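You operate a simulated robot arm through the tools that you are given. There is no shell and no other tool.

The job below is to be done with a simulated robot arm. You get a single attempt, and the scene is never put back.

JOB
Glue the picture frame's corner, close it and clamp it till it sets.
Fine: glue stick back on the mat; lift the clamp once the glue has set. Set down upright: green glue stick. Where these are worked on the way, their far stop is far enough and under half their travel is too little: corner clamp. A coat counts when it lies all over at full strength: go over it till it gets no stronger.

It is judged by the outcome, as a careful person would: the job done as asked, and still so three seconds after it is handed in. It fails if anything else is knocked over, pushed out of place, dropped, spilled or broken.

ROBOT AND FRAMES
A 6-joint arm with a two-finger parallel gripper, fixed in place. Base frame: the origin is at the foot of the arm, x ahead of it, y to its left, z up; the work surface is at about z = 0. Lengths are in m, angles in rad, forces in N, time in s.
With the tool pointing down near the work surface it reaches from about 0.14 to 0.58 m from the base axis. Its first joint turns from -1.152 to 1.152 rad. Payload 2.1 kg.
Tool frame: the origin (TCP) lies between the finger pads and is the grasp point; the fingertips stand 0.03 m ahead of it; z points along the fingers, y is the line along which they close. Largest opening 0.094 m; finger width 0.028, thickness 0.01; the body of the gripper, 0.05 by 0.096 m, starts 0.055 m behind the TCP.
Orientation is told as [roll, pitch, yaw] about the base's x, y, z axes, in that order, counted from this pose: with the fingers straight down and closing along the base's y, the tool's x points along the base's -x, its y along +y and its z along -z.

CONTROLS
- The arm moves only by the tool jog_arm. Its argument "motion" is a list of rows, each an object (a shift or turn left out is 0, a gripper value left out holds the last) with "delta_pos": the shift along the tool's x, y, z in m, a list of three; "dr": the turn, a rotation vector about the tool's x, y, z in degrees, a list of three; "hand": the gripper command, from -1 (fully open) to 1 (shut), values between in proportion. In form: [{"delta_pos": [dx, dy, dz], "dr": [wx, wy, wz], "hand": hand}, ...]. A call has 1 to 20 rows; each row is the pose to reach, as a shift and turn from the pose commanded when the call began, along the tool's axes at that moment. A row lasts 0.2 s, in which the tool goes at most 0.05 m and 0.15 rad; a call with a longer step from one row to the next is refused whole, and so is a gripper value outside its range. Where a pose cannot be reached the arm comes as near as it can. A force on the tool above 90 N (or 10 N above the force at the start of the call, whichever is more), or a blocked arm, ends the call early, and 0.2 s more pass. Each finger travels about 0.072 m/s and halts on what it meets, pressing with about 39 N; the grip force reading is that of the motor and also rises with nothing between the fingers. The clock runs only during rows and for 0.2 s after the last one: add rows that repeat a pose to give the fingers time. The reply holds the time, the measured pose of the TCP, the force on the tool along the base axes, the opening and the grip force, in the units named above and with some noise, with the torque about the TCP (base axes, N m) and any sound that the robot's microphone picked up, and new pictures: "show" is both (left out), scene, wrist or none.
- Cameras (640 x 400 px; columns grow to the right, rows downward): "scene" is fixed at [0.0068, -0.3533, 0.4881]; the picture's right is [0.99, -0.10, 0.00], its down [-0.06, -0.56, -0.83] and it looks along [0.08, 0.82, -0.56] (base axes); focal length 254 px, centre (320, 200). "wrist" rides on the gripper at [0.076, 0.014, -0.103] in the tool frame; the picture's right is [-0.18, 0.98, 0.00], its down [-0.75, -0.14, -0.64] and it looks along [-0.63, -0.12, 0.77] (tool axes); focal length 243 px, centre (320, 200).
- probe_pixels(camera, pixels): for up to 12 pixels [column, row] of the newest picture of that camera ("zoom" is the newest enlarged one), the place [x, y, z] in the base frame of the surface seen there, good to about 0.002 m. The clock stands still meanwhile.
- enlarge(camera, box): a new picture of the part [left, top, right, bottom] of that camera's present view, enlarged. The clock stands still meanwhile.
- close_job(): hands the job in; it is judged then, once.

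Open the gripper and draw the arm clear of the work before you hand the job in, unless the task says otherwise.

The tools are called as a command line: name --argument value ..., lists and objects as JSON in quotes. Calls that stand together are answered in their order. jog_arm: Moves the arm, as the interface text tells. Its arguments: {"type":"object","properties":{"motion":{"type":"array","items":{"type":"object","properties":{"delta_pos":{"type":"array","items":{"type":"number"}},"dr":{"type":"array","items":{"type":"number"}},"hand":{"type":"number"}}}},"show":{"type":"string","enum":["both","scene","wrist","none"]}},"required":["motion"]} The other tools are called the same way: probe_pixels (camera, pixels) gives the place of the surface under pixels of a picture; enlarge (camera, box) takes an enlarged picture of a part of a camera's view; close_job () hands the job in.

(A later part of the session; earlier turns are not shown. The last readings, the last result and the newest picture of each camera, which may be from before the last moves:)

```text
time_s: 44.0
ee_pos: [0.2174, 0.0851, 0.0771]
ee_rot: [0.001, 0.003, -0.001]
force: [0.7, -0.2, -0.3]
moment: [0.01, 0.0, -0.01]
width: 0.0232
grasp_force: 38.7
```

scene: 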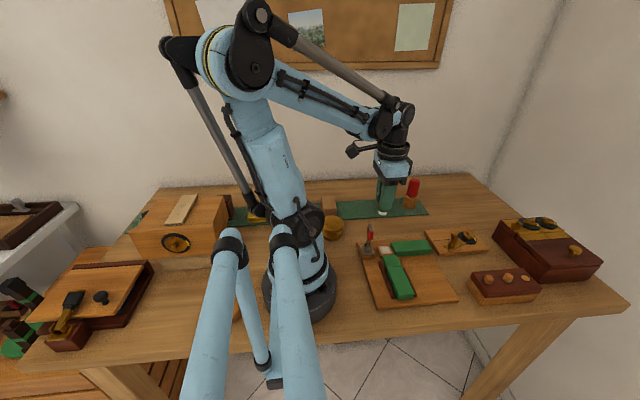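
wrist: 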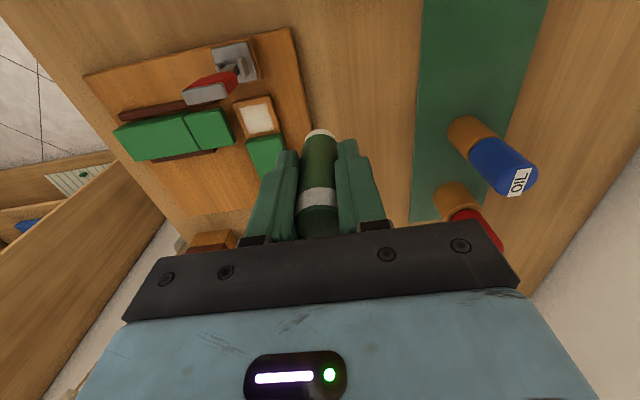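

I lift off and look at the coat once more on the way to the mat.

jog_arm --motion '[{"delta_pos": [0, 0, -0.02]}, {"delta_pos": [0, 0.005, -0.04]}, {"delta_pos": [0, 0.03, -0.07]}, {"delta_pos": [0, 0.062, -0.07]}, {"delta_pos": [0, 0.062, -0.07]}]' --show "both"

enlarge --camera "wrist" --box '[235, 95, 285, 140]'

enlarge --camera "scene" --box '[376, 240, 400, 258]'

```text
time_s: 45.2
ee_pos: [0.2191, 0.1474, 0.1453]
ee_rot: [0.0, 0.0, 0.0]
force: [-0.6, 0.2, -0.2]
moment: [-0.01, 0.0, -0.02]
width: 0.0231
grasp_force: 39.1
```

scene: 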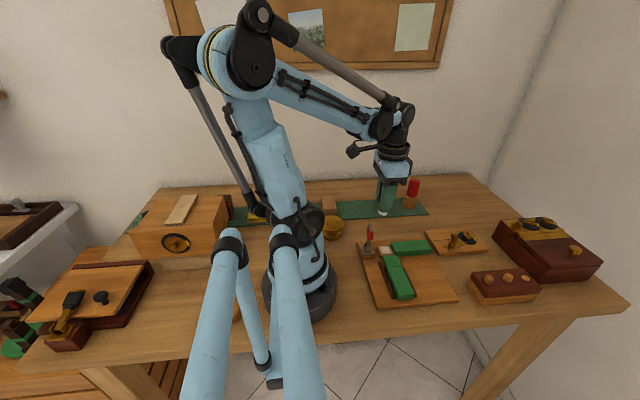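
wrist: 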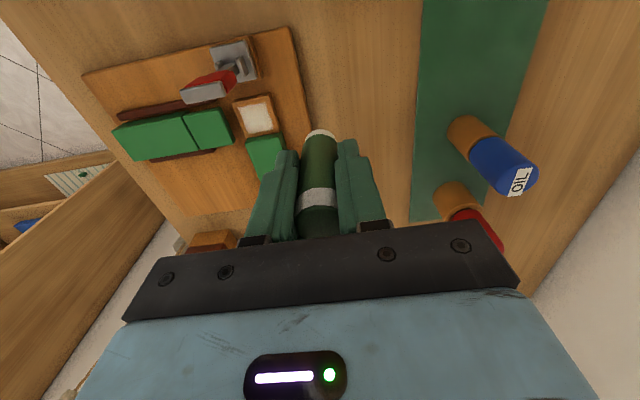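

```text
8.89 times, centred on (260, 118) of wrist
```

zoom: 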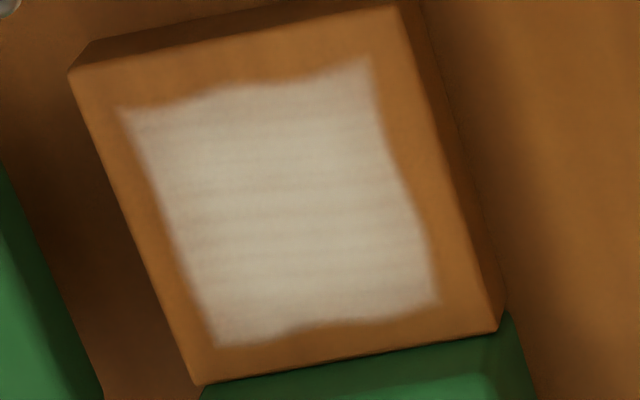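

```text
16.00 times, centred on (388, 249) of scene
```

zoom: 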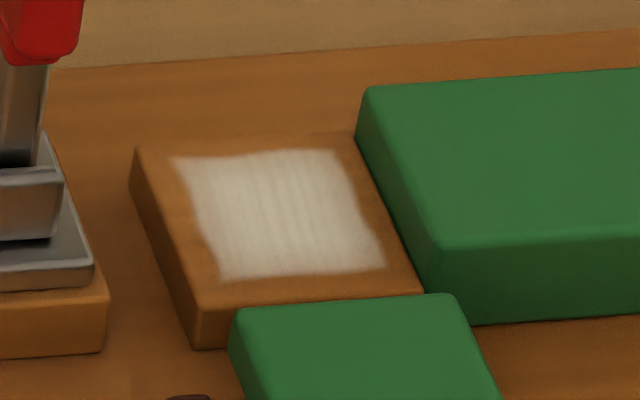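

The coat is unchanged, so it is at full strength. I carry the stick back to its place on the mat at (0.186, 0.292), stopping with the tip about 2 cm above it.

jog_arm --motion '[{"delta_pos": [0.01, 0.02, -0.025]}, {"delta_pos": [0.02, 0.05, -0.03]}, {"delta_pos": [0.031, 0.085, -0.03]}, {"delta_pos": [0.031, 0.115, -0.03]}, {"delta_pos": [0.031, 0.145, -0.03]}, {"delta_pos": [0.031, 0.145, 0.01]}, {"delta_pos": [0.031, 0.145, 0.045]}, {"delta_pos": [0.031, 0.145, 0.067]}, {"delta_pos": [0.031, 0.145, 0.067]}]' --show "both"

enlarge --camera "scene" --box '[335, 170, 435, 225]'

```text
time_s: 47.2
ee_pos: [0.1853, 0.2944, 0.0777]
ee_rot: [0.0, 0.0, -0.002]
force: [0.2, 0.5, -0.4]
moment: [-0.04, 0.02, -0.01]
width: 0.0229
grasp_force: 39.2
```

scene: 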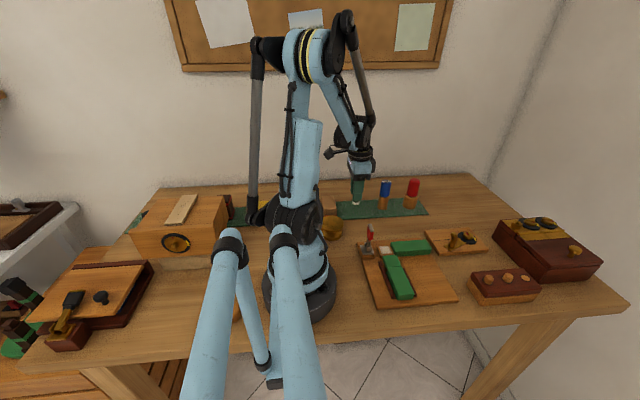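
wrist: 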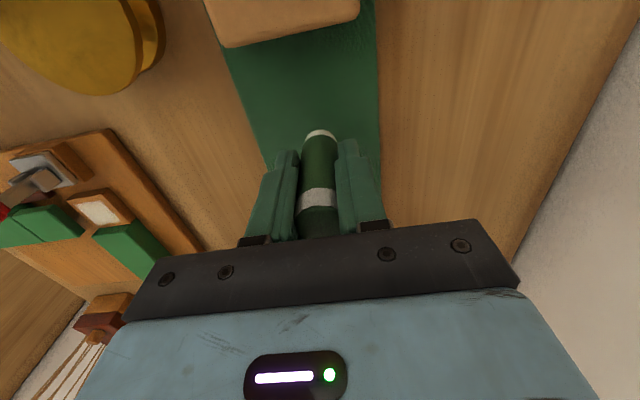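

```text
6.40 times, centred on (385, 198) of scene
```

zoom: 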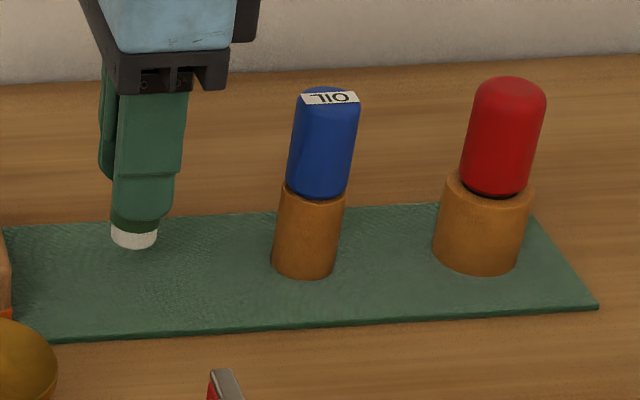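

The stick hangs upright over the mat at zoom (133,240). I go down 17 mm, then feel for contact.

jog_arm --motion '[{"delta_pos": [0, -0.001, 0.008]}, {"delta_pos": [0, -0.001, 0.015]}, {"delta_pos": [0, -0.001, 0.018]}, {"delta_pos": [0, -0.001, 0.018]}]' --show "none"

```text
time_s: 48.2
ee_pos: [0.1856, 0.2923, 0.062]
ee_rot: [0.001, 0.001, -0.002]
force: [-1.2, 0.3, 0.1]
moment: [0.02, 0.01, 0.02]
width: 0.0233
grasp_force: 39.3
```

No contact at z 0.062; I go on in small steps.

jog_arm --motion '[{"delta_pos": [0, 0, 0.001]}, {"delta_pos": [0, 0, 0.002]}, {"delta_pos": [0, 0, 0.002]}]' --show "none"

```text
time_s: 49.0
ee_pos: [0.1866, 0.2917, 0.0595]
ee_rot: [0.001, -0.001, -0.002]
force: [0.1, 0.9, -0.8]
moment: [-0.02, 0.0, 0.0]
width: 0.0231
grasp_force: 38.4
```

Still free; another 1.5 mm.

jog_arm --motion '[{"delta_pos": [0, 0, 0.0008]}, {"delta_pos": [0, 0, 0.0015]}, {"delta_pos": [0, 0, 0.0015]}]' --show "none"

```text
time_s: 49.8
ee_pos: [0.1862, 0.2913, 0.0579]
ee_rot: [-0.001, 0.0, 0.001]
force: [-4.5, -1.4, 30.8]
moment: [-0.05, -0.08, 0.01]
width: 0.023
grasp_force: 39.2
```

The stick stands on the mat (31 N). I ease up 0.4 mm and open the hand.

jog_arm --motion '[{"delta_pos": [0, 0, -0.0004]}, {"delta_pos": [0, 0, -0.0004], "hand": -0.2}, {"delta_pos": [0, 0, -0.0004], "hand": -0.6}, {"delta_pos": [0, 0, -0.0004], "hand": -1}, {"delta_pos": [0, 0, -0.0004], "hand": -1}, {"delta_pos": [0, 0, -0.0004], "hand": -1}]' --show "both"

enlarge --camera "scene" --box '[335, 170, 435, 225]'

```text
time_s: 51.2
ee_pos: [0.1873, 0.2909, 0.0586]
ee_rot: [-0.001, 0.0, -0.001]
force: [-0.5, 0.7, -0.4]
moment: [0.01, 0.0, 0.0]
width: 0.0939
grasp_force: 0.1
```

scene: 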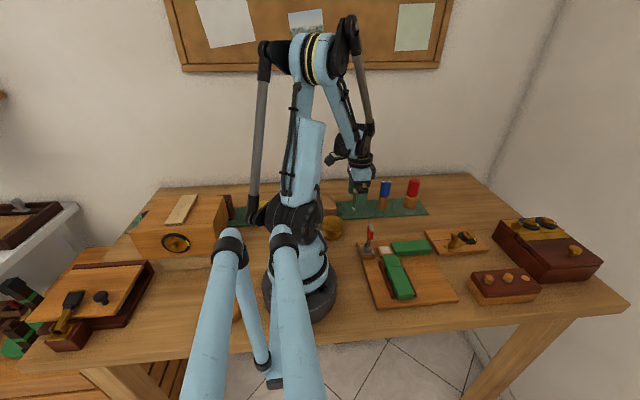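
wrist: 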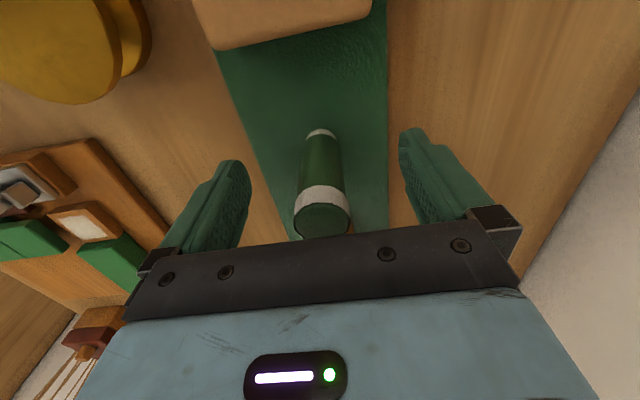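

```text
6.40 times, centred on (385, 198) of scene
```

zoom: 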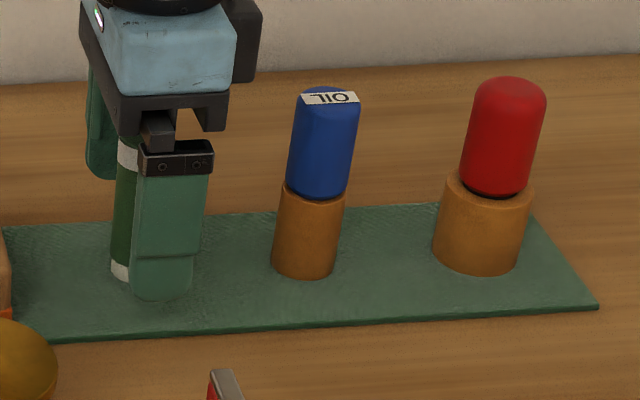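

The stick stands by itself in its old place. I rise straight up to z ≈ 0.2 and check that it stays upright.

jog_arm --motion '[{"delta_pos": [0, 0, -0.02]}, {"delta_pos": [0, 0, -0.05]}, {"delta_pos": [0, 0, -0.09]}, {"delta_pos": [0, 0, -0.14]}, {"delta_pos": [0, 0, -0.14]}]' --show "both"

```text
time_s: 52.4
ee_pos: [0.1861, 0.2907, 0.1988]
ee_rot: [0.001, 0.0, -0.001]
force: [-0.9, 0.8, -0.4]
moment: [0.0, 0.0, 0.0]
width: 0.0943
grasp_force: 0.2
```

scene: 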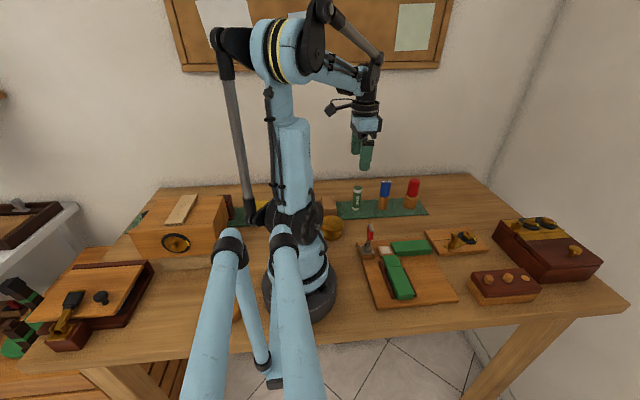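
wrist: 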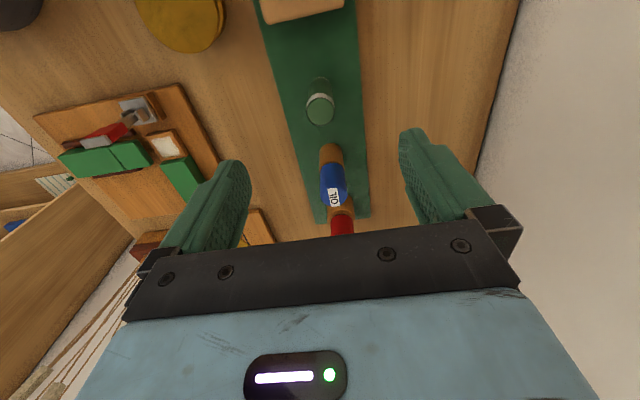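

The stick stays upright at (357,198). I close the hand and fly over to the front of the slider (0.216, −0.10), staying at z 0.2.

jog_arm --motion '[{"delta_pos": [-0.003, -0.04, 0], "hand": 1}, {"delta_pos": [-0.006, -0.08, 0], "hand": 1}, {"delta_pos": [-0.01, -0.12, 0]}, {"delta_pos": [-0.014, -0.16, 0]}, {"delta_pos": [-0.018, -0.2, 0]}, {"delta_pos": [-0.022, -0.24, 0]}, {"delta_pos": [-0.026, -0.28, 0]}, {"delta_pos": [-0.03, -0.32, 0]}, {"delta_pos": [-0.03, -0.36, 0]}, {"delta_pos": [-0.03, -0.391, 0]}, {"delta_pos": [-0.03, -0.391, 0]}]' --show "both"

```text
time_s: 54.8
ee_pos: [0.2169, -0.0988, 0.1987]
ee_rot: [0.0, 0.0, 0.0]
force: [0.5, -0.3, -0.4]
moment: [-0.02, 0.01, 0.01]
width: 0.0
grasp_force: 33.1
```

scene: 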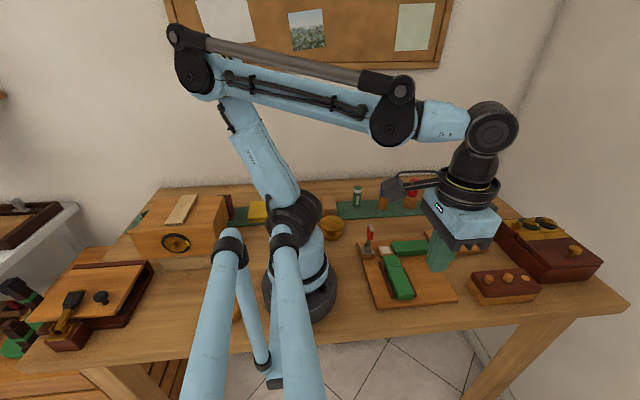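
wrist: 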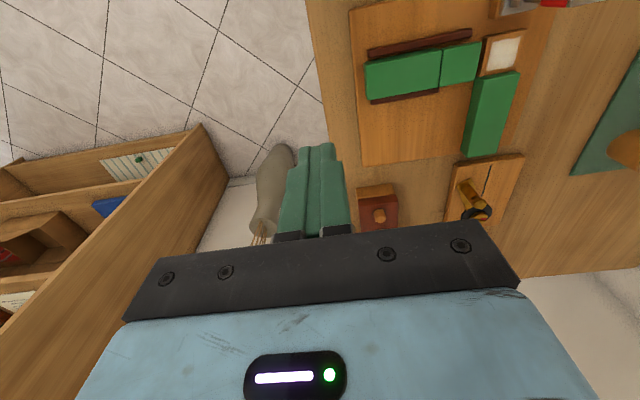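

I probe the slider's end face, rails and the board and table edges from this wrist view.

probe_pixels --camera "wrist" --pixels '[[370, 70], [372, 95], [366, 80], [440, 70], [460, 62], [478, 60], [500, 55], [370, 50], [370, 102], [355, 80], [330, 80], [318, 80]]'

enlarge --camera "wrist" --box '[340, 20, 540, 150]'

```text
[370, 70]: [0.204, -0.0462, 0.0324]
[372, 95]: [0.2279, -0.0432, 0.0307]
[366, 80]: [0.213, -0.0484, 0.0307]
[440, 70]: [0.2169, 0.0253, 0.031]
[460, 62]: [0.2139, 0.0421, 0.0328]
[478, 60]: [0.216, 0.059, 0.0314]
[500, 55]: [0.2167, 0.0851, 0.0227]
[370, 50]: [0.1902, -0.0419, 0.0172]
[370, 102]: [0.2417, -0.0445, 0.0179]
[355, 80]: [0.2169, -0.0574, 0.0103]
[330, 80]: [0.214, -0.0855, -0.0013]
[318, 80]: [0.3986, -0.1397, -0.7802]
```

```text
3.08 times, centred on (440, 85) of wrist
```

zoom: 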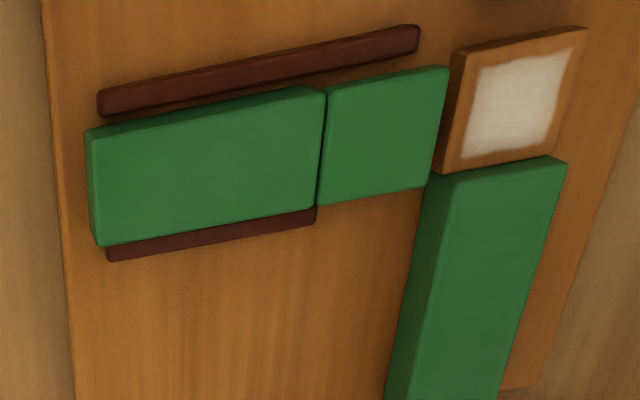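

The slider's end face is at y ≈ −0.049 and its top at z ≈ 0.033; the board top is z ≈ 0.016. I lower the closed fingers in front of it (y −0.087) to a fingertip height of about 0.023.

jog_arm --motion '[{"delta_pos": [0.001, 0.006, 0.03]}, {"delta_pos": [0.001, 0.012, 0.06]}, {"delta_pos": [0.001, 0.012, 0.095]}, {"delta_pos": [0.001, 0.012, 0.125]}, {"delta_pos": [0.001, 0.012, 0.1455]}, {"delta_pos": [0.001, 0.012, 0.1455]}]' --show "both"

enlarge --camera "scene" --box '[345, 225, 465, 310]'

```text
time_s: 56.2
ee_pos: [0.2152, -0.0875, 0.0539]
ee_rot: [-0.001, -0.001, -0.001]
force: [0.2, 0.6, 0.6]
moment: [0.04, 0.05, -0.03]
width: 0.0002
grasp_force: 33.1
```

scene: 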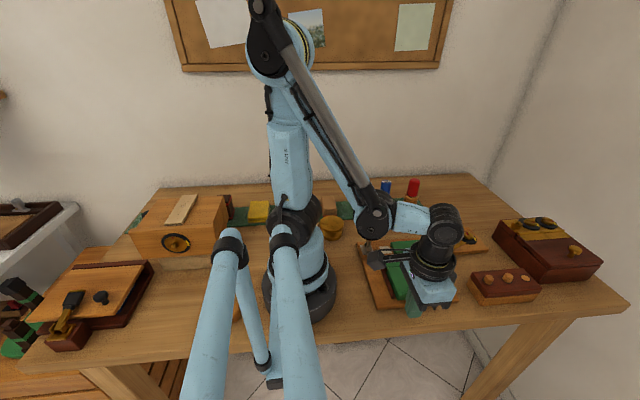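
wrist: 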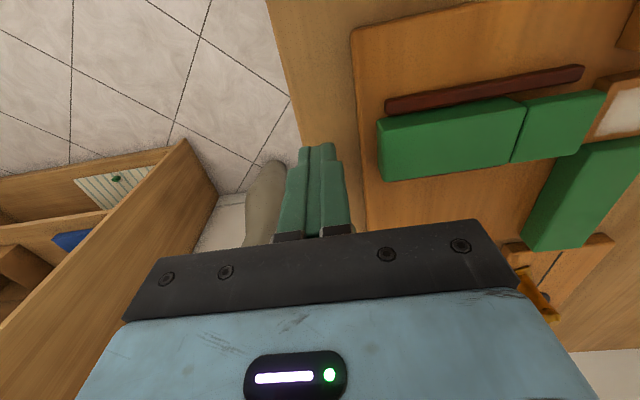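

```text
4.71 times, centred on (405, 268) of scene
```

zoom: 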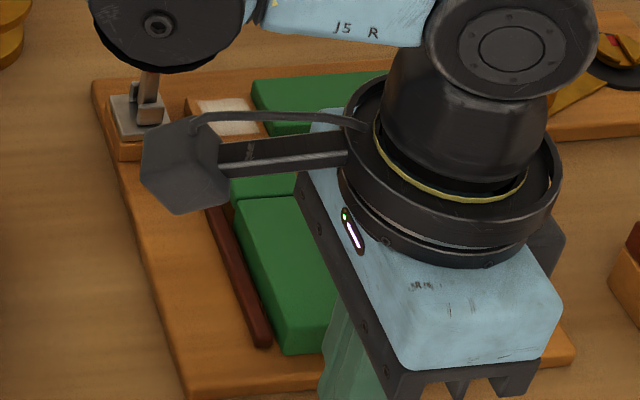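

All clear. I push along +y: first up to contact plus a little, reading the force.

jog_arm --motion '[{"delta_pos": [0, 0.01, 0]}, {"delta_pos": [0, 0.02, 0]}, {"delta_pos": [0, 0.028, 0]}, {"delta_pos": [0, 0.034, 0]}, {"delta_pos": [0, 0.04, 0]}]' --show "wrist"

```text
time_s: 57.4
ee_pos: [0.2164, -0.0476, 0.0525]
ee_rot: [-0.001, 0.0, -0.001]
force: [-0.2, -2.1, 1.3]
moment: [-0.03, -0.01, 0.02]
width: 0.0003
grasp_force: 32.8
```

wrist: 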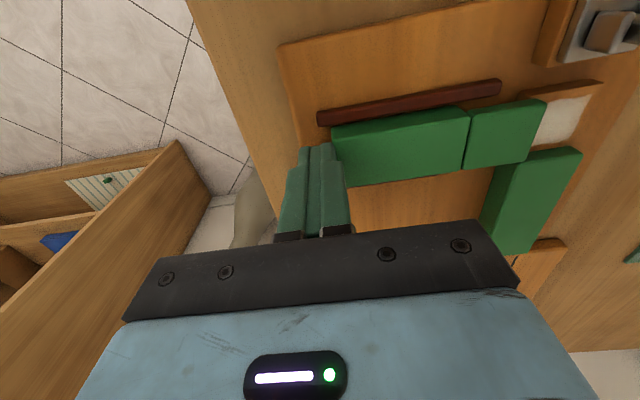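

The slider moves freely (2 N) between its rails. I push on in 5 mm steps toward its stop.

jog_arm --motion '[{"delta_pos": [0, 0.005, 0]}, {"delta_pos": [0, 0.01, 0]}, {"delta_pos": [0, 0.015, 0]}, {"delta_pos": [0, 0.02, 0]}, {"delta_pos": [0, 0.025, 0]}, {"delta_pos": [0, 0.028, 0]}]' --show "both"

enlarge --camera "wrist" --box '[300, 40, 540, 200]'

```text
time_s: 58.8
ee_pos: [0.2146, -0.0204, 0.053]
ee_rot: [0.0, 0.0, -0.002]
force: [0.3, -1.0, -0.8]
moment: [-0.02, 0.0, 0.02]
width: 0.0
grasp_force: 33.6
```

scene: 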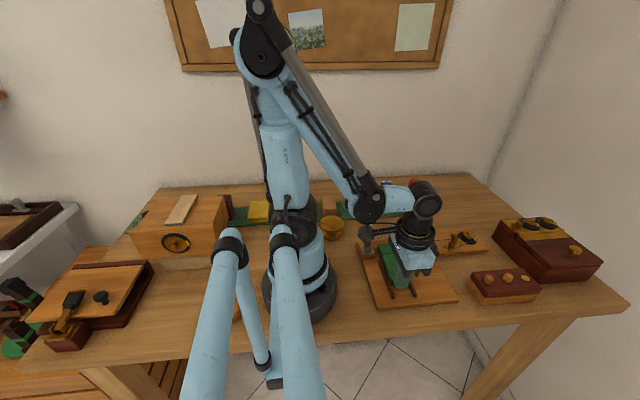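
wrist: 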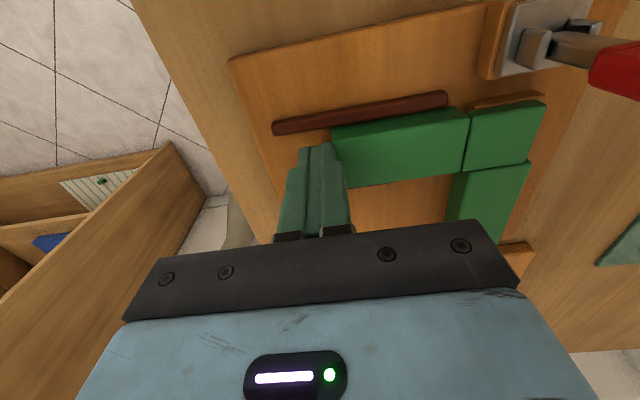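

```text
2.50 times, centred on (420, 120) of wrist
```

zoom: 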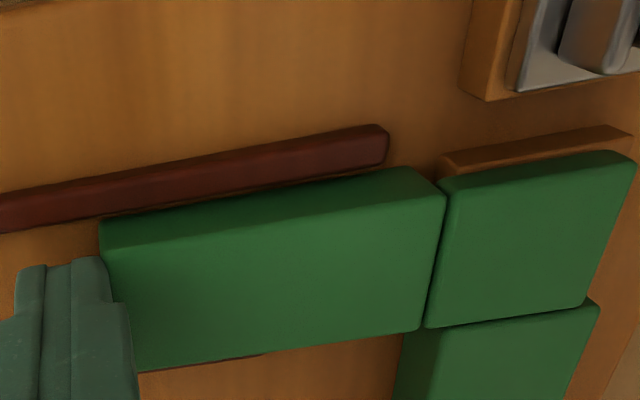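

The head now lies over the tenon. I push on in 1 mm steps until the stop is felt.

jog_arm --motion '[{"delta_pos": [0, 0.001, 0]}, {"delta_pos": [0, 0.002, 0]}, {"delta_pos": [0, 0.003, 0]}, {"delta_pos": [0, 0.004, 0]}]' --show "none"

```text
time_s: 59.8
ee_pos: [0.2159, -0.0171, 0.0527]
ee_rot: [-0.001, -0.001, 0.001]
force: [0.8, -1.0, -1.7]
moment: [-0.06, -0.02, 0.01]
width: 0.0
grasp_force: 33.4
```

Still free; I push on by another 4 mm in 1 mm steps.

jog_arm --motion '[{"delta_pos": [0, 0.001, 0]}, {"delta_pos": [0, 0.002, 0]}, {"delta_pos": [0, 0.003, 0]}, {"delta_pos": [0, 0.004, 0]}]' --show "both"

enlarge --camera "wrist" --box '[300, 40, 540, 200]'

```text
time_s: 60.8
ee_pos: [0.2163, -0.0137, 0.052]
ee_rot: [-0.007, 0.001, 0.0]
force: [-0.7, -24.4, 11.3]
moment: [-0.41, 0.04, 0.06]
width: 0.0002
grasp_force: 33.2
```

scene: 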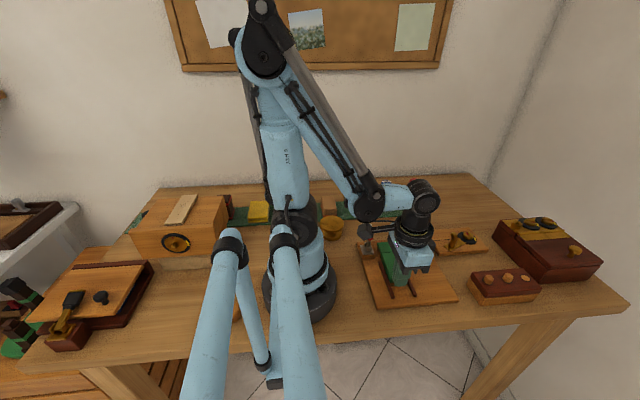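
wrist: 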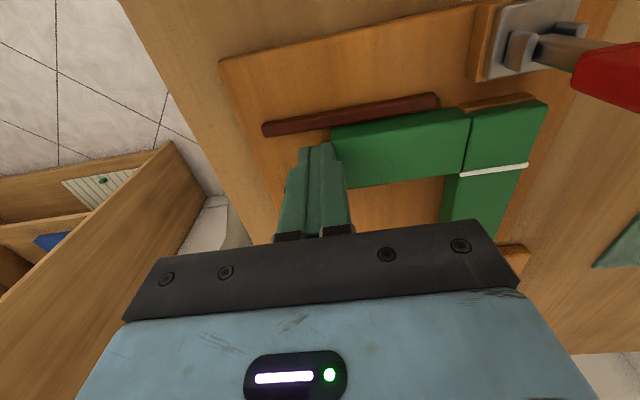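

```text
2.50 times, centred on (420, 120) of wrist
```

zoom: 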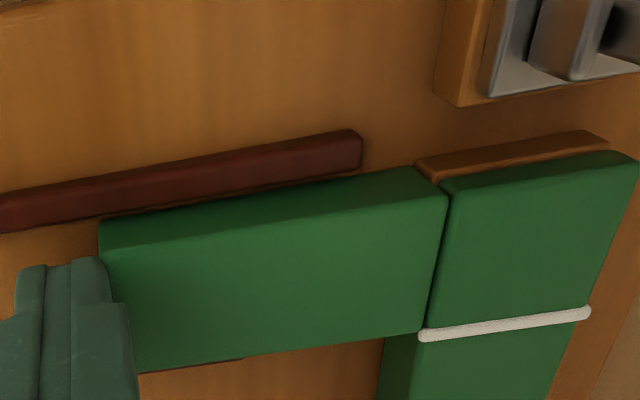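

The stop is felt (−24 N) and a white glue bead has come out along the seam (zoom (505,323)). I back off in −y, then rise.

jog_arm --motion '[{"delta_pos": [0, -0.01, 0]}, {"delta_pos": [0, -0.025, 0]}, {"delta_pos": [0, -0.03, -0.03]}, {"delta_pos": [0, -0.03, -0.07]}, {"delta_pos": [0, -0.03, -0.11]}, {"delta_pos": [0, -0.03, -0.14]}, {"delta_pos": [0, -0.03, -0.14]}]' --show "both"

enlarge --camera "scene" --box '[345, 215, 445, 285]'

enlarge --camera "wrist" --box '[400, 0, 640, 150]'

```text
time_s: 62.4
ee_pos: [0.2162, -0.0416, 0.1912]
ee_rot: [-0.001, 0.0, -0.001]
force: [0.2, -0.5, 0.0]
moment: [0.04, 0.04, -0.01]
width: 0.0
grasp_force: 33.1
```

scene: 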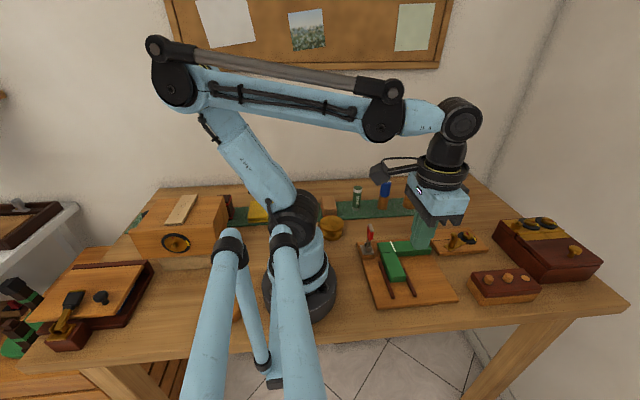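
wrist: 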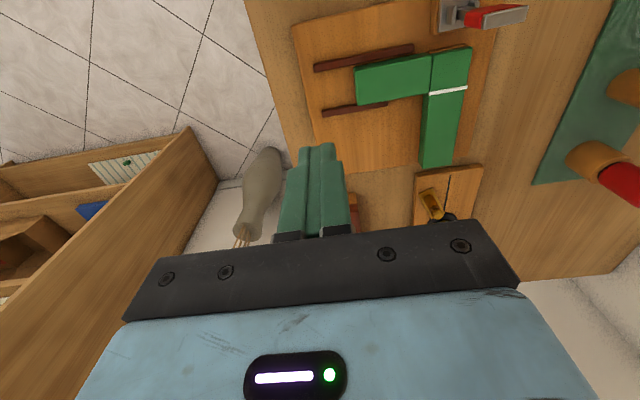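

```text
5.71 times, centred on (395, 250) of scene
```

zoom: 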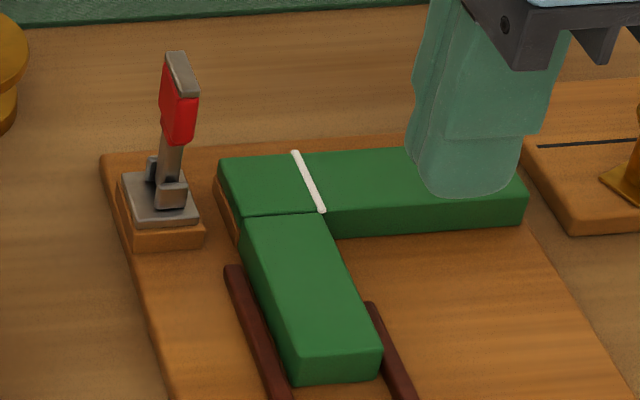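

```text
2.67 times, centred on (520, 75) of wrist
```

zoom: 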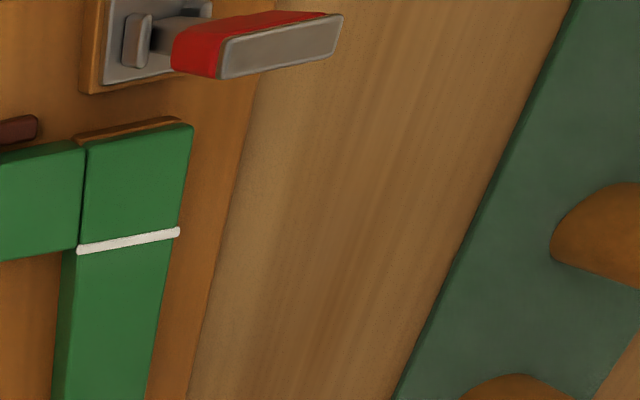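

The corner is closed with a bead along the seam. Now I probe the clamp bar in this wrist zoom to get its geometry.

probe_pixels --camera "zoom" --pixels '[[230, 65], [335, 30], [280, 50], [225, 45], [330, 18], [190, 60], [200, 30], [290, 16], [163, 40], [130, 45], [190, 10], [110, 60]]'

enlarge --camera "scene" --box '[355, 220, 385, 262]'

```text
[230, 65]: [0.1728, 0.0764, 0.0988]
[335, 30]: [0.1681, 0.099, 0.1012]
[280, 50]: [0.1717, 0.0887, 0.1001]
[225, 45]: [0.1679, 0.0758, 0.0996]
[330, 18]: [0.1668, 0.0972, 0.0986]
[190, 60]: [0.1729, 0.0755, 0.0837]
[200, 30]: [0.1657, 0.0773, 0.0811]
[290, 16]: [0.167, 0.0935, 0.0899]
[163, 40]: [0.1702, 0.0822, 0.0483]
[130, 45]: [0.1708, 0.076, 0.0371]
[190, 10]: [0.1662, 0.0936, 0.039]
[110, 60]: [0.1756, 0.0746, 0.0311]
```

```text
9.52 times, centred on (370, 241) of scene
```

zoom: 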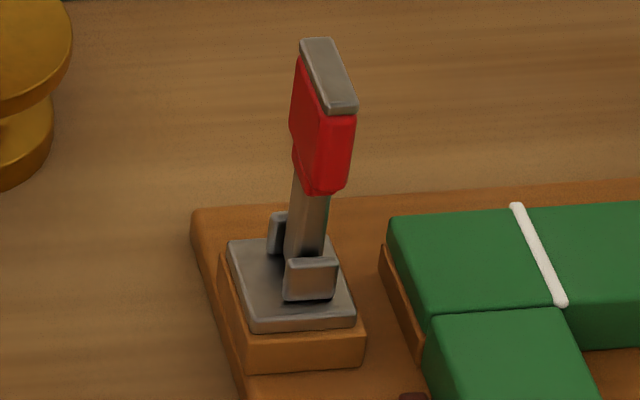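

The clamp bar is upright: red block y 0.0755–0.098 (centre 0.087), x ≈ 0.168, z 0.072–0.097, swinging about an axis along y at z ≈ 0.043. I open the hand and move above it for a look from above.

jog_arm --motion '[{"delta_pos": [0.008, 0.02, -0.005], "hand": -1}, {"delta_pos": [0.016, 0.045, -0.01]}, {"delta_pos": [0.026, 0.07, -0.01]}, {"delta_pos": [0.036, 0.1, -0.01]}, {"delta_pos": [0.048, 0.1286, -0.01]}, {"delta_pos": [0.048, 0.1286, -0.01]}]' --show "both"

enlarge --camera "wrist" --box '[240, 20, 400, 140]'

```text
time_s: 63.8
ee_pos: [0.1702, 0.0864, 0.2]
ee_rot: [-0.001, 0.001, -0.003]
force: [-0.5, -0.2, 0.1]
moment: [0.02, -0.02, -0.02]
width: 0.094
grasp_force: 0.0
```

scene: 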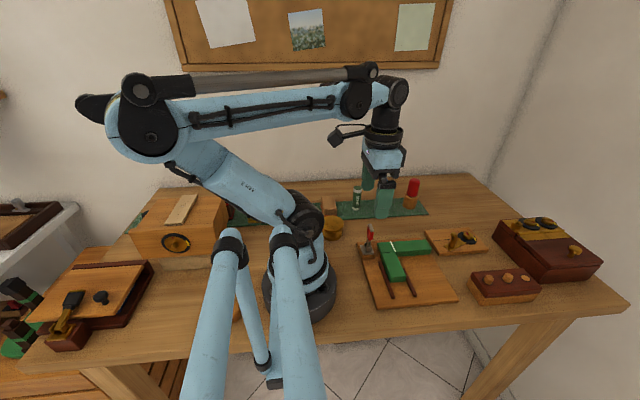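
wrist: 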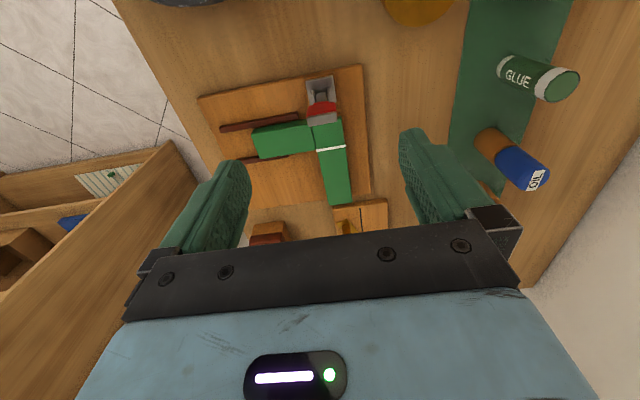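

```text
3.33 times, centred on (320, 80) of wrist
```

zoom: 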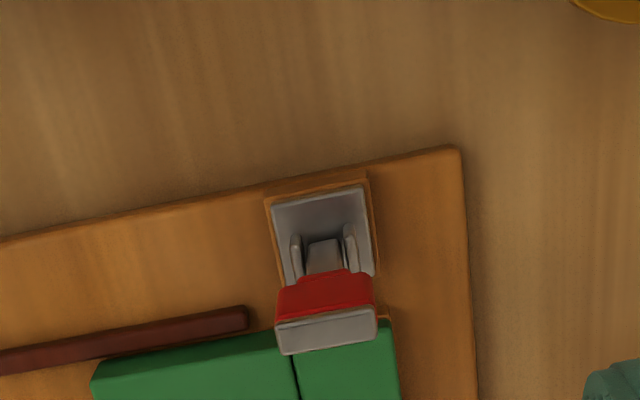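

I probe the cap, red block, stem and hinge ears in this view.

probe_pixels --camera "zoom" --pixels '[[285, 330], [370, 316], [326, 335], [330, 345], [326, 322], [300, 290], [365, 288], [335, 280], [325, 255], [295, 250], [350, 240], [320, 215]]'

```text
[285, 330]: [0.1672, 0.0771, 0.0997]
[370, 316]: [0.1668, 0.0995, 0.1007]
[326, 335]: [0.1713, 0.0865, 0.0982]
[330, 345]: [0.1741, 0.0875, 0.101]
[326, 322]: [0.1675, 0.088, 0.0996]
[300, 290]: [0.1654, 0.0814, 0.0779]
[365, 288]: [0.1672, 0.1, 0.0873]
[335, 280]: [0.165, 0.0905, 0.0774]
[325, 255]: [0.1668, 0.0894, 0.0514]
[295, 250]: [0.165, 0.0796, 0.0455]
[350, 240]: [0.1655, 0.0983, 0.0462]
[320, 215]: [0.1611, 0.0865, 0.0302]
```

The bar's red block is centred at about (0.170, 0.0875), z 0.072–0.097. I go down around it with open fingers to TCP z ≈ 0.108.

jog_arm --motion '[{"delta_pos": [0, 0.001, 0.03]}, {"delta_pos": [0, 0.001, 0.06]}, {"delta_pos": [0, 0.001, 0.085]}, {"delta_pos": [0, 0.001, 0.092]}, {"delta_pos": [0, 0.001, 0.092]}]' --show "both"

enlarge --camera "scene" --box '[345, 205, 425, 265]'

```text
time_s: 65.0
ee_pos: [0.1665, 0.0884, 0.1109]
ee_rot: [-0.001, 0.0, 0.001]
force: [0.4, 0.6, 0.6]
moment: [-0.02, 0.0, 0.01]
width: 0.0942
grasp_force: 0.0
```

scene: 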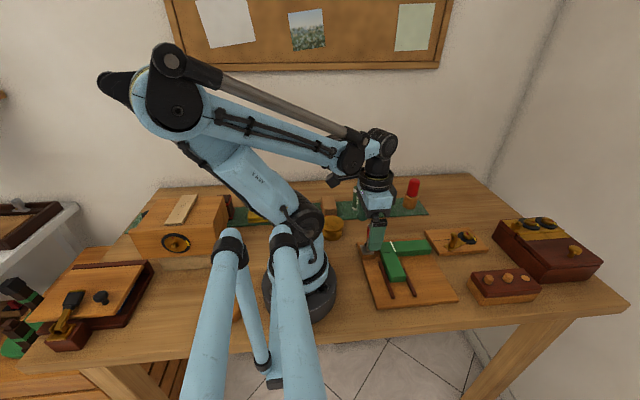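
wrist: 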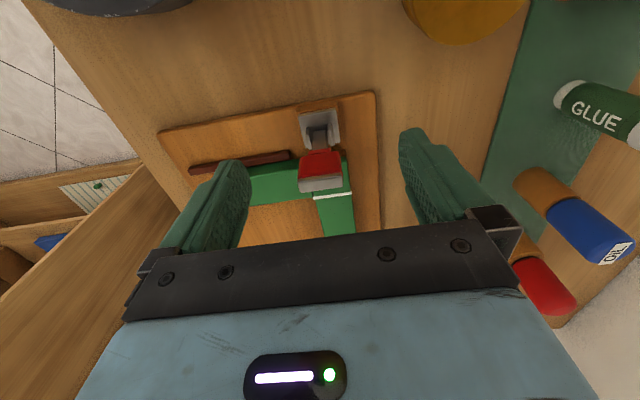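

```text
6.67 times, centred on (385, 235) of scene
```

zoom: 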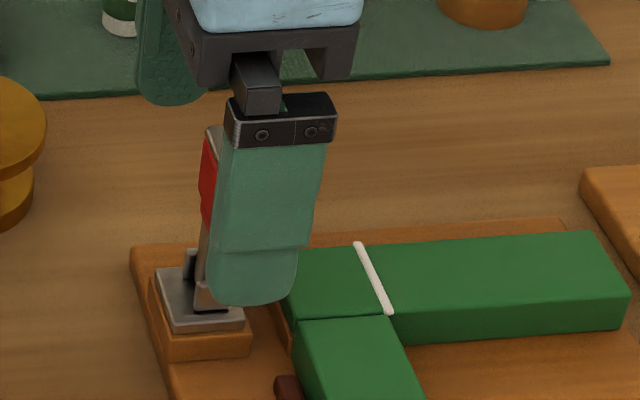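

The cap sits centred between the fingers at (320,183). I close the hand on the red block.

jog_arm --motion '[{"hand": 1}, {"hand": 1}, {"hand": 1}, {"hand": 1}, {"hand": 1}]' --show "both"

enlarge --camera "scene" --box '[345, 205, 425, 265]'

```text
time_s: 66.2
ee_pos: [0.1672, 0.0867, 0.1106]
ee_rot: [-0.005, -0.002, -0.003]
force: [0.3, -18.6, 3.7]
moment: [0.08, -0.01, -0.12]
width: 0.0183
grasp_force: 44.7
```

scene: 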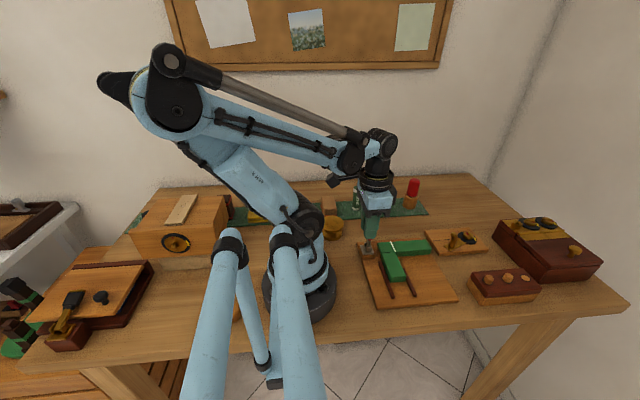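
wrist: 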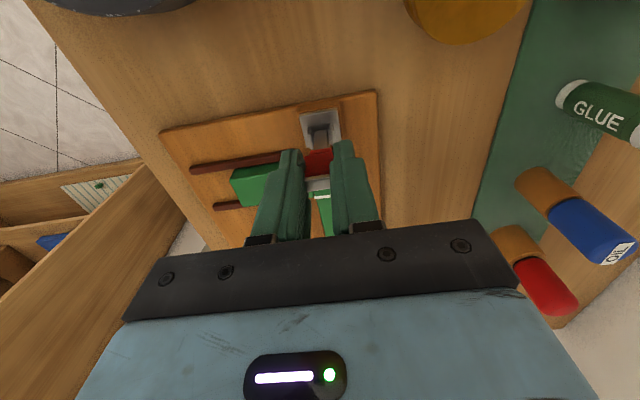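

```text
6.67 times, centred on (385, 235) of scene
```

zoom: 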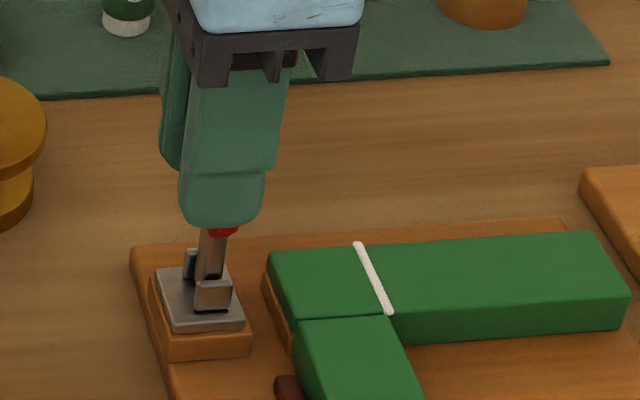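

The block is held (width 0.018), with a −19 N sideways load, so I shift 1 mm toward −y and begin swinging the bar along its arc toward +x, 20° first.

jog_arm --motion '[{"delta_pos": [0, -0.001, 0]}, {"delta_pos": [-0.0039, -0.001, 0.0002]}, {"delta_pos": [-0.0078, -0.001, 0.0007]}, {"delta_pos": [-0.0116, -0.001, 0.0015]}, {"delta_pos": [-0.0154, -0.001, 0.0027]}]' --show "both"

enlarge --camera "scene" --box '[345, 205, 425, 265]'

```text
time_s: 67.4
ee_pos: [0.1811, 0.0875, 0.1084]
ee_rot: [-0.001, 0.008, 0.0]
force: [-21.7, -3.3, 13.7]
moment: [0.42, 1.62, -0.06]
width: 0.0186
grasp_force: 44.7
```

scene: 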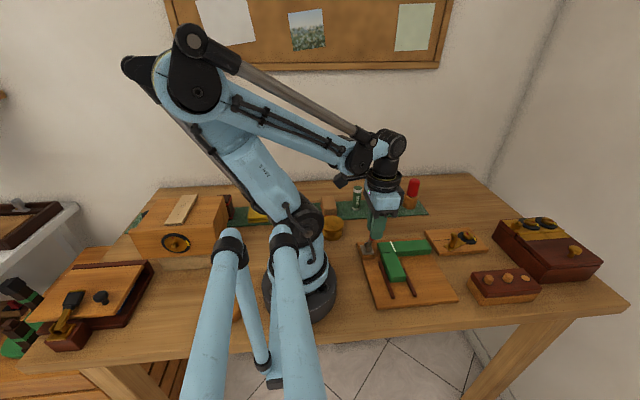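
wrist: 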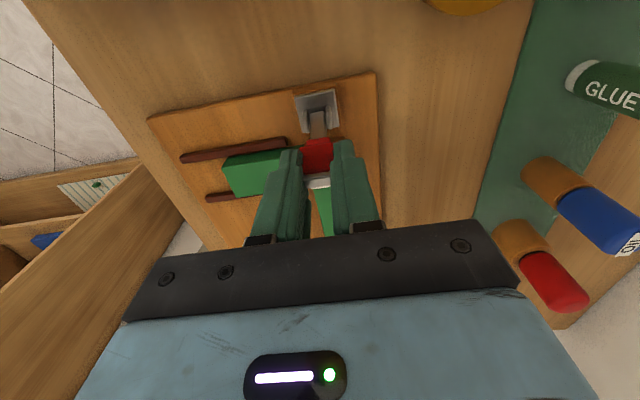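

```text
6.67 times, centred on (385, 235) of scene
```

zoom: 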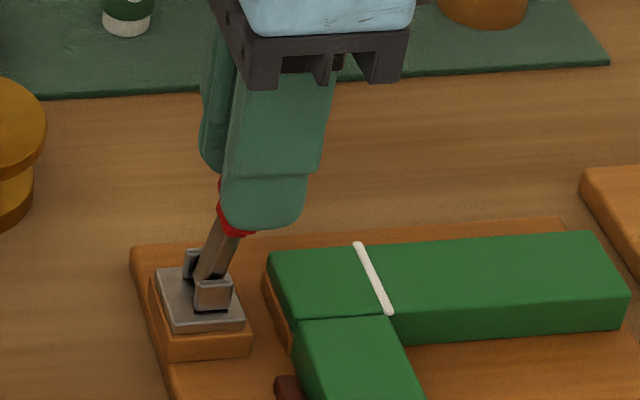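

The bar follows the hand. I swing on to about 50°.

jog_arm --motion '[{"delta_pos": [-0.0036, 0, 0.0015]}, {"delta_pos": [-0.0071, 0, 0.0033]}, {"delta_pos": [-0.0104, 0, 0.0054]}, {"delta_pos": [-0.0135, 0, 0.0078]}, {"delta_pos": [-0.0164, 0, 0.0105]}, {"delta_pos": [-0.0191, 0, 0.0134]}]' --show "both"

enlarge --camera "scene" --box '[345, 205, 425, 265]'

```text
time_s: 68.8
ee_pos: [0.2026, 0.0862, 0.0943]
ee_rot: [0.001, -0.002, 0.0]
force: [-7.4, 3.3, 25.6]
moment: [0.55, 1.18, -0.23]
width: 0.0184
grasp_force: 45.2
```

scene: 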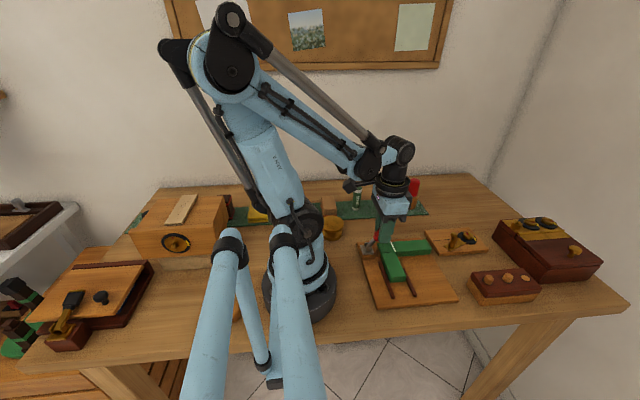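
wrist: 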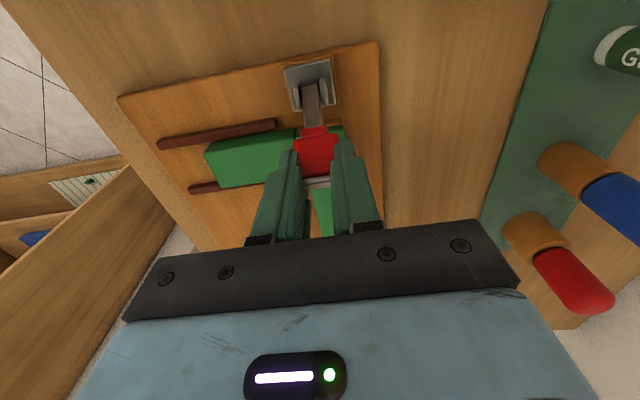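

```text
6.67 times, centred on (385, 235) of scene
```

zoom: 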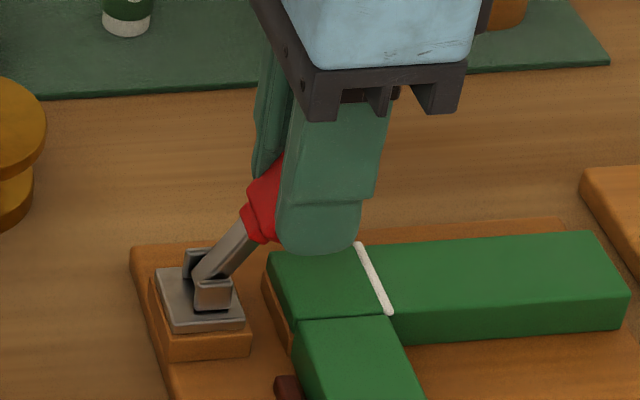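

About 45–50° now. I swing on along the arc to about 72°.

jog_arm --motion '[{"delta_pos": [-0.0024, 0, 0.0031]}, {"delta_pos": [-0.0045, 0, 0.0064]}, {"delta_pos": [-0.0063, 0, 0.0099]}, {"delta_pos": [-0.0078, 0, 0.0135]}, {"delta_pos": [-0.0082, 0, 0.015]}]' --show "both"

enlarge --camera "scene" --box '[345, 205, 425, 265]'

```text
time_s: 70.0
ee_pos: [0.2122, 0.088, 0.0803]
ee_rot: [0.0, -0.003, -0.002]
force: [8.1, 0.5, 35.1]
moment: [0.2, 0.93, -0.17]
width: 0.0188
grasp_force: 45.6
```

scene: 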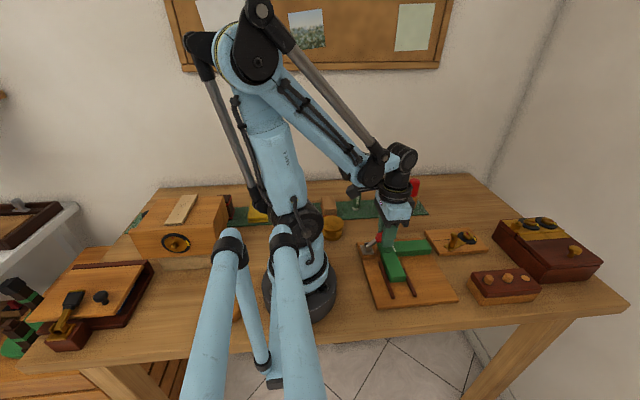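
wrist: 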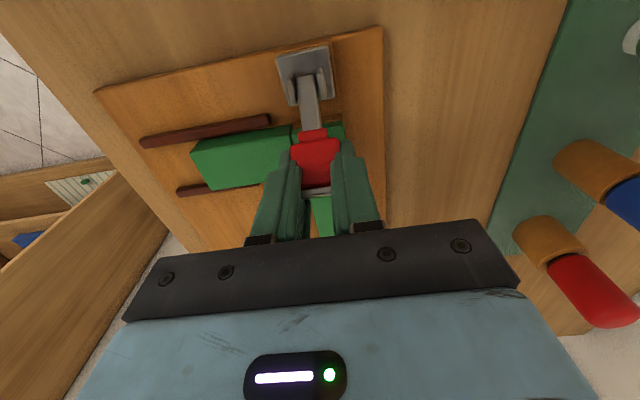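

```text
6.67 times, centred on (385, 235) of scene
```

zoom: 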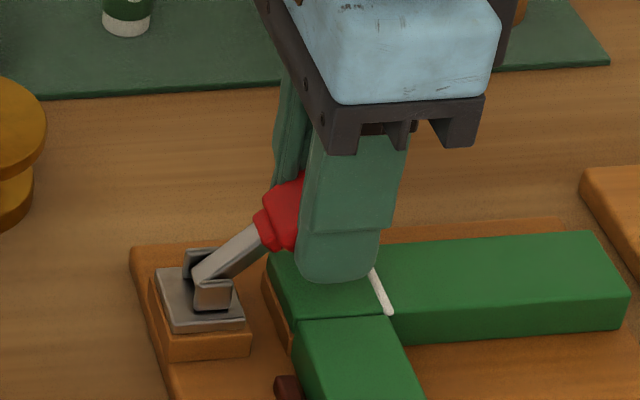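

The bar is at about 60° and slips up in the grip (35 N). I release it and see whether it stays, then I will press it from above.

jog_arm --motion '[{"delta_pos": [0, 0, 0], "hand": -0.2}, {"delta_pos": [0, 0, 0], "hand": -1}, {"delta_pos": [0, 0, 0], "hand": -1}, {"delta_pos": [0, 0, 0], "hand": -1}]' --show "both"

enlarge --camera "scene" --box '[345, 205, 425, 265]'

```text
time_s: 71.0
ee_pos: [0.2106, 0.0871, 0.0798]
ee_rot: [0.0, 0.0, 0.001]
force: [0.2, -0.2, -1.2]
moment: [0.01, 0.03, -0.01]
width: 0.0938
grasp_force: 0.1
```

scene: 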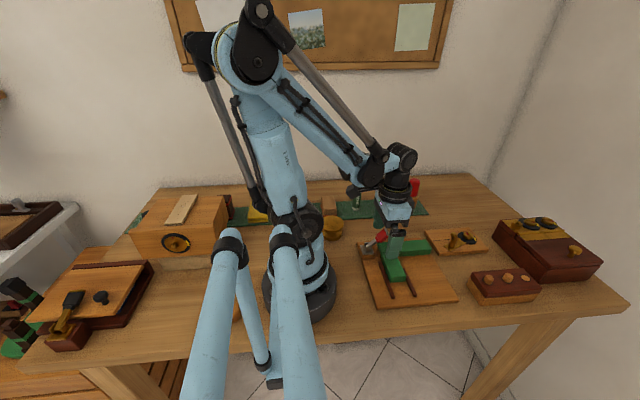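
wrist: 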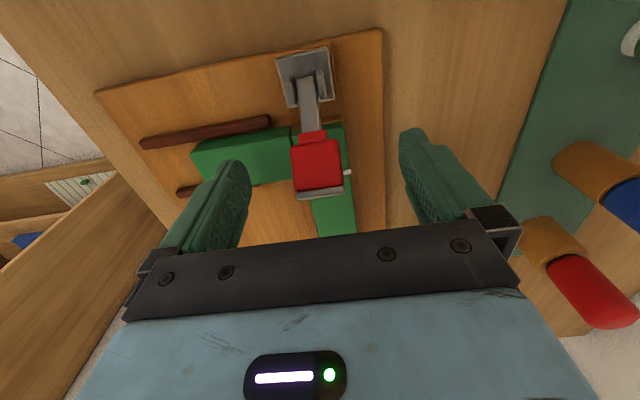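

```text
6.67 times, centred on (385, 235) of scene
```

zoom: 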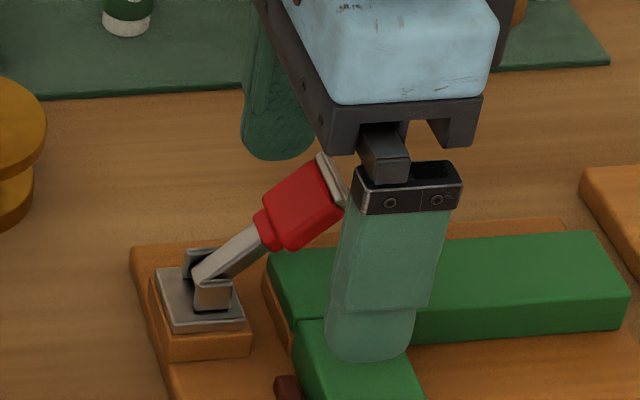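

The bar stays where it was left. I probe its position for pressing.

probe_pixels --camera "zoom" --pixels '[[330, 180], [320, 165], [342, 205], [300, 200], [270, 210], [265, 235], [235, 250], [212, 295]]'

probe_pixels --camera "wrist" --pixels '[[317, 195], [318, 165], [314, 140], [308, 105], [300, 195], [341, 190]]'

```text
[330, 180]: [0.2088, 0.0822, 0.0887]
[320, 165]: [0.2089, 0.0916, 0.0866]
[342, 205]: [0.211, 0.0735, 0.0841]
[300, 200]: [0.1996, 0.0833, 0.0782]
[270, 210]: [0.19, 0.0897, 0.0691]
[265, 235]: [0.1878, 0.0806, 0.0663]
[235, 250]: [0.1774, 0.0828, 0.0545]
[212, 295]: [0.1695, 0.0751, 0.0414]
```

```text
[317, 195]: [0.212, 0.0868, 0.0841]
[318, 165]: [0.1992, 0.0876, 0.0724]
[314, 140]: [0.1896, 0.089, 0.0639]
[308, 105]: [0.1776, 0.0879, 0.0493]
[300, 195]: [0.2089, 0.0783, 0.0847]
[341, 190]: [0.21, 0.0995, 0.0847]
```

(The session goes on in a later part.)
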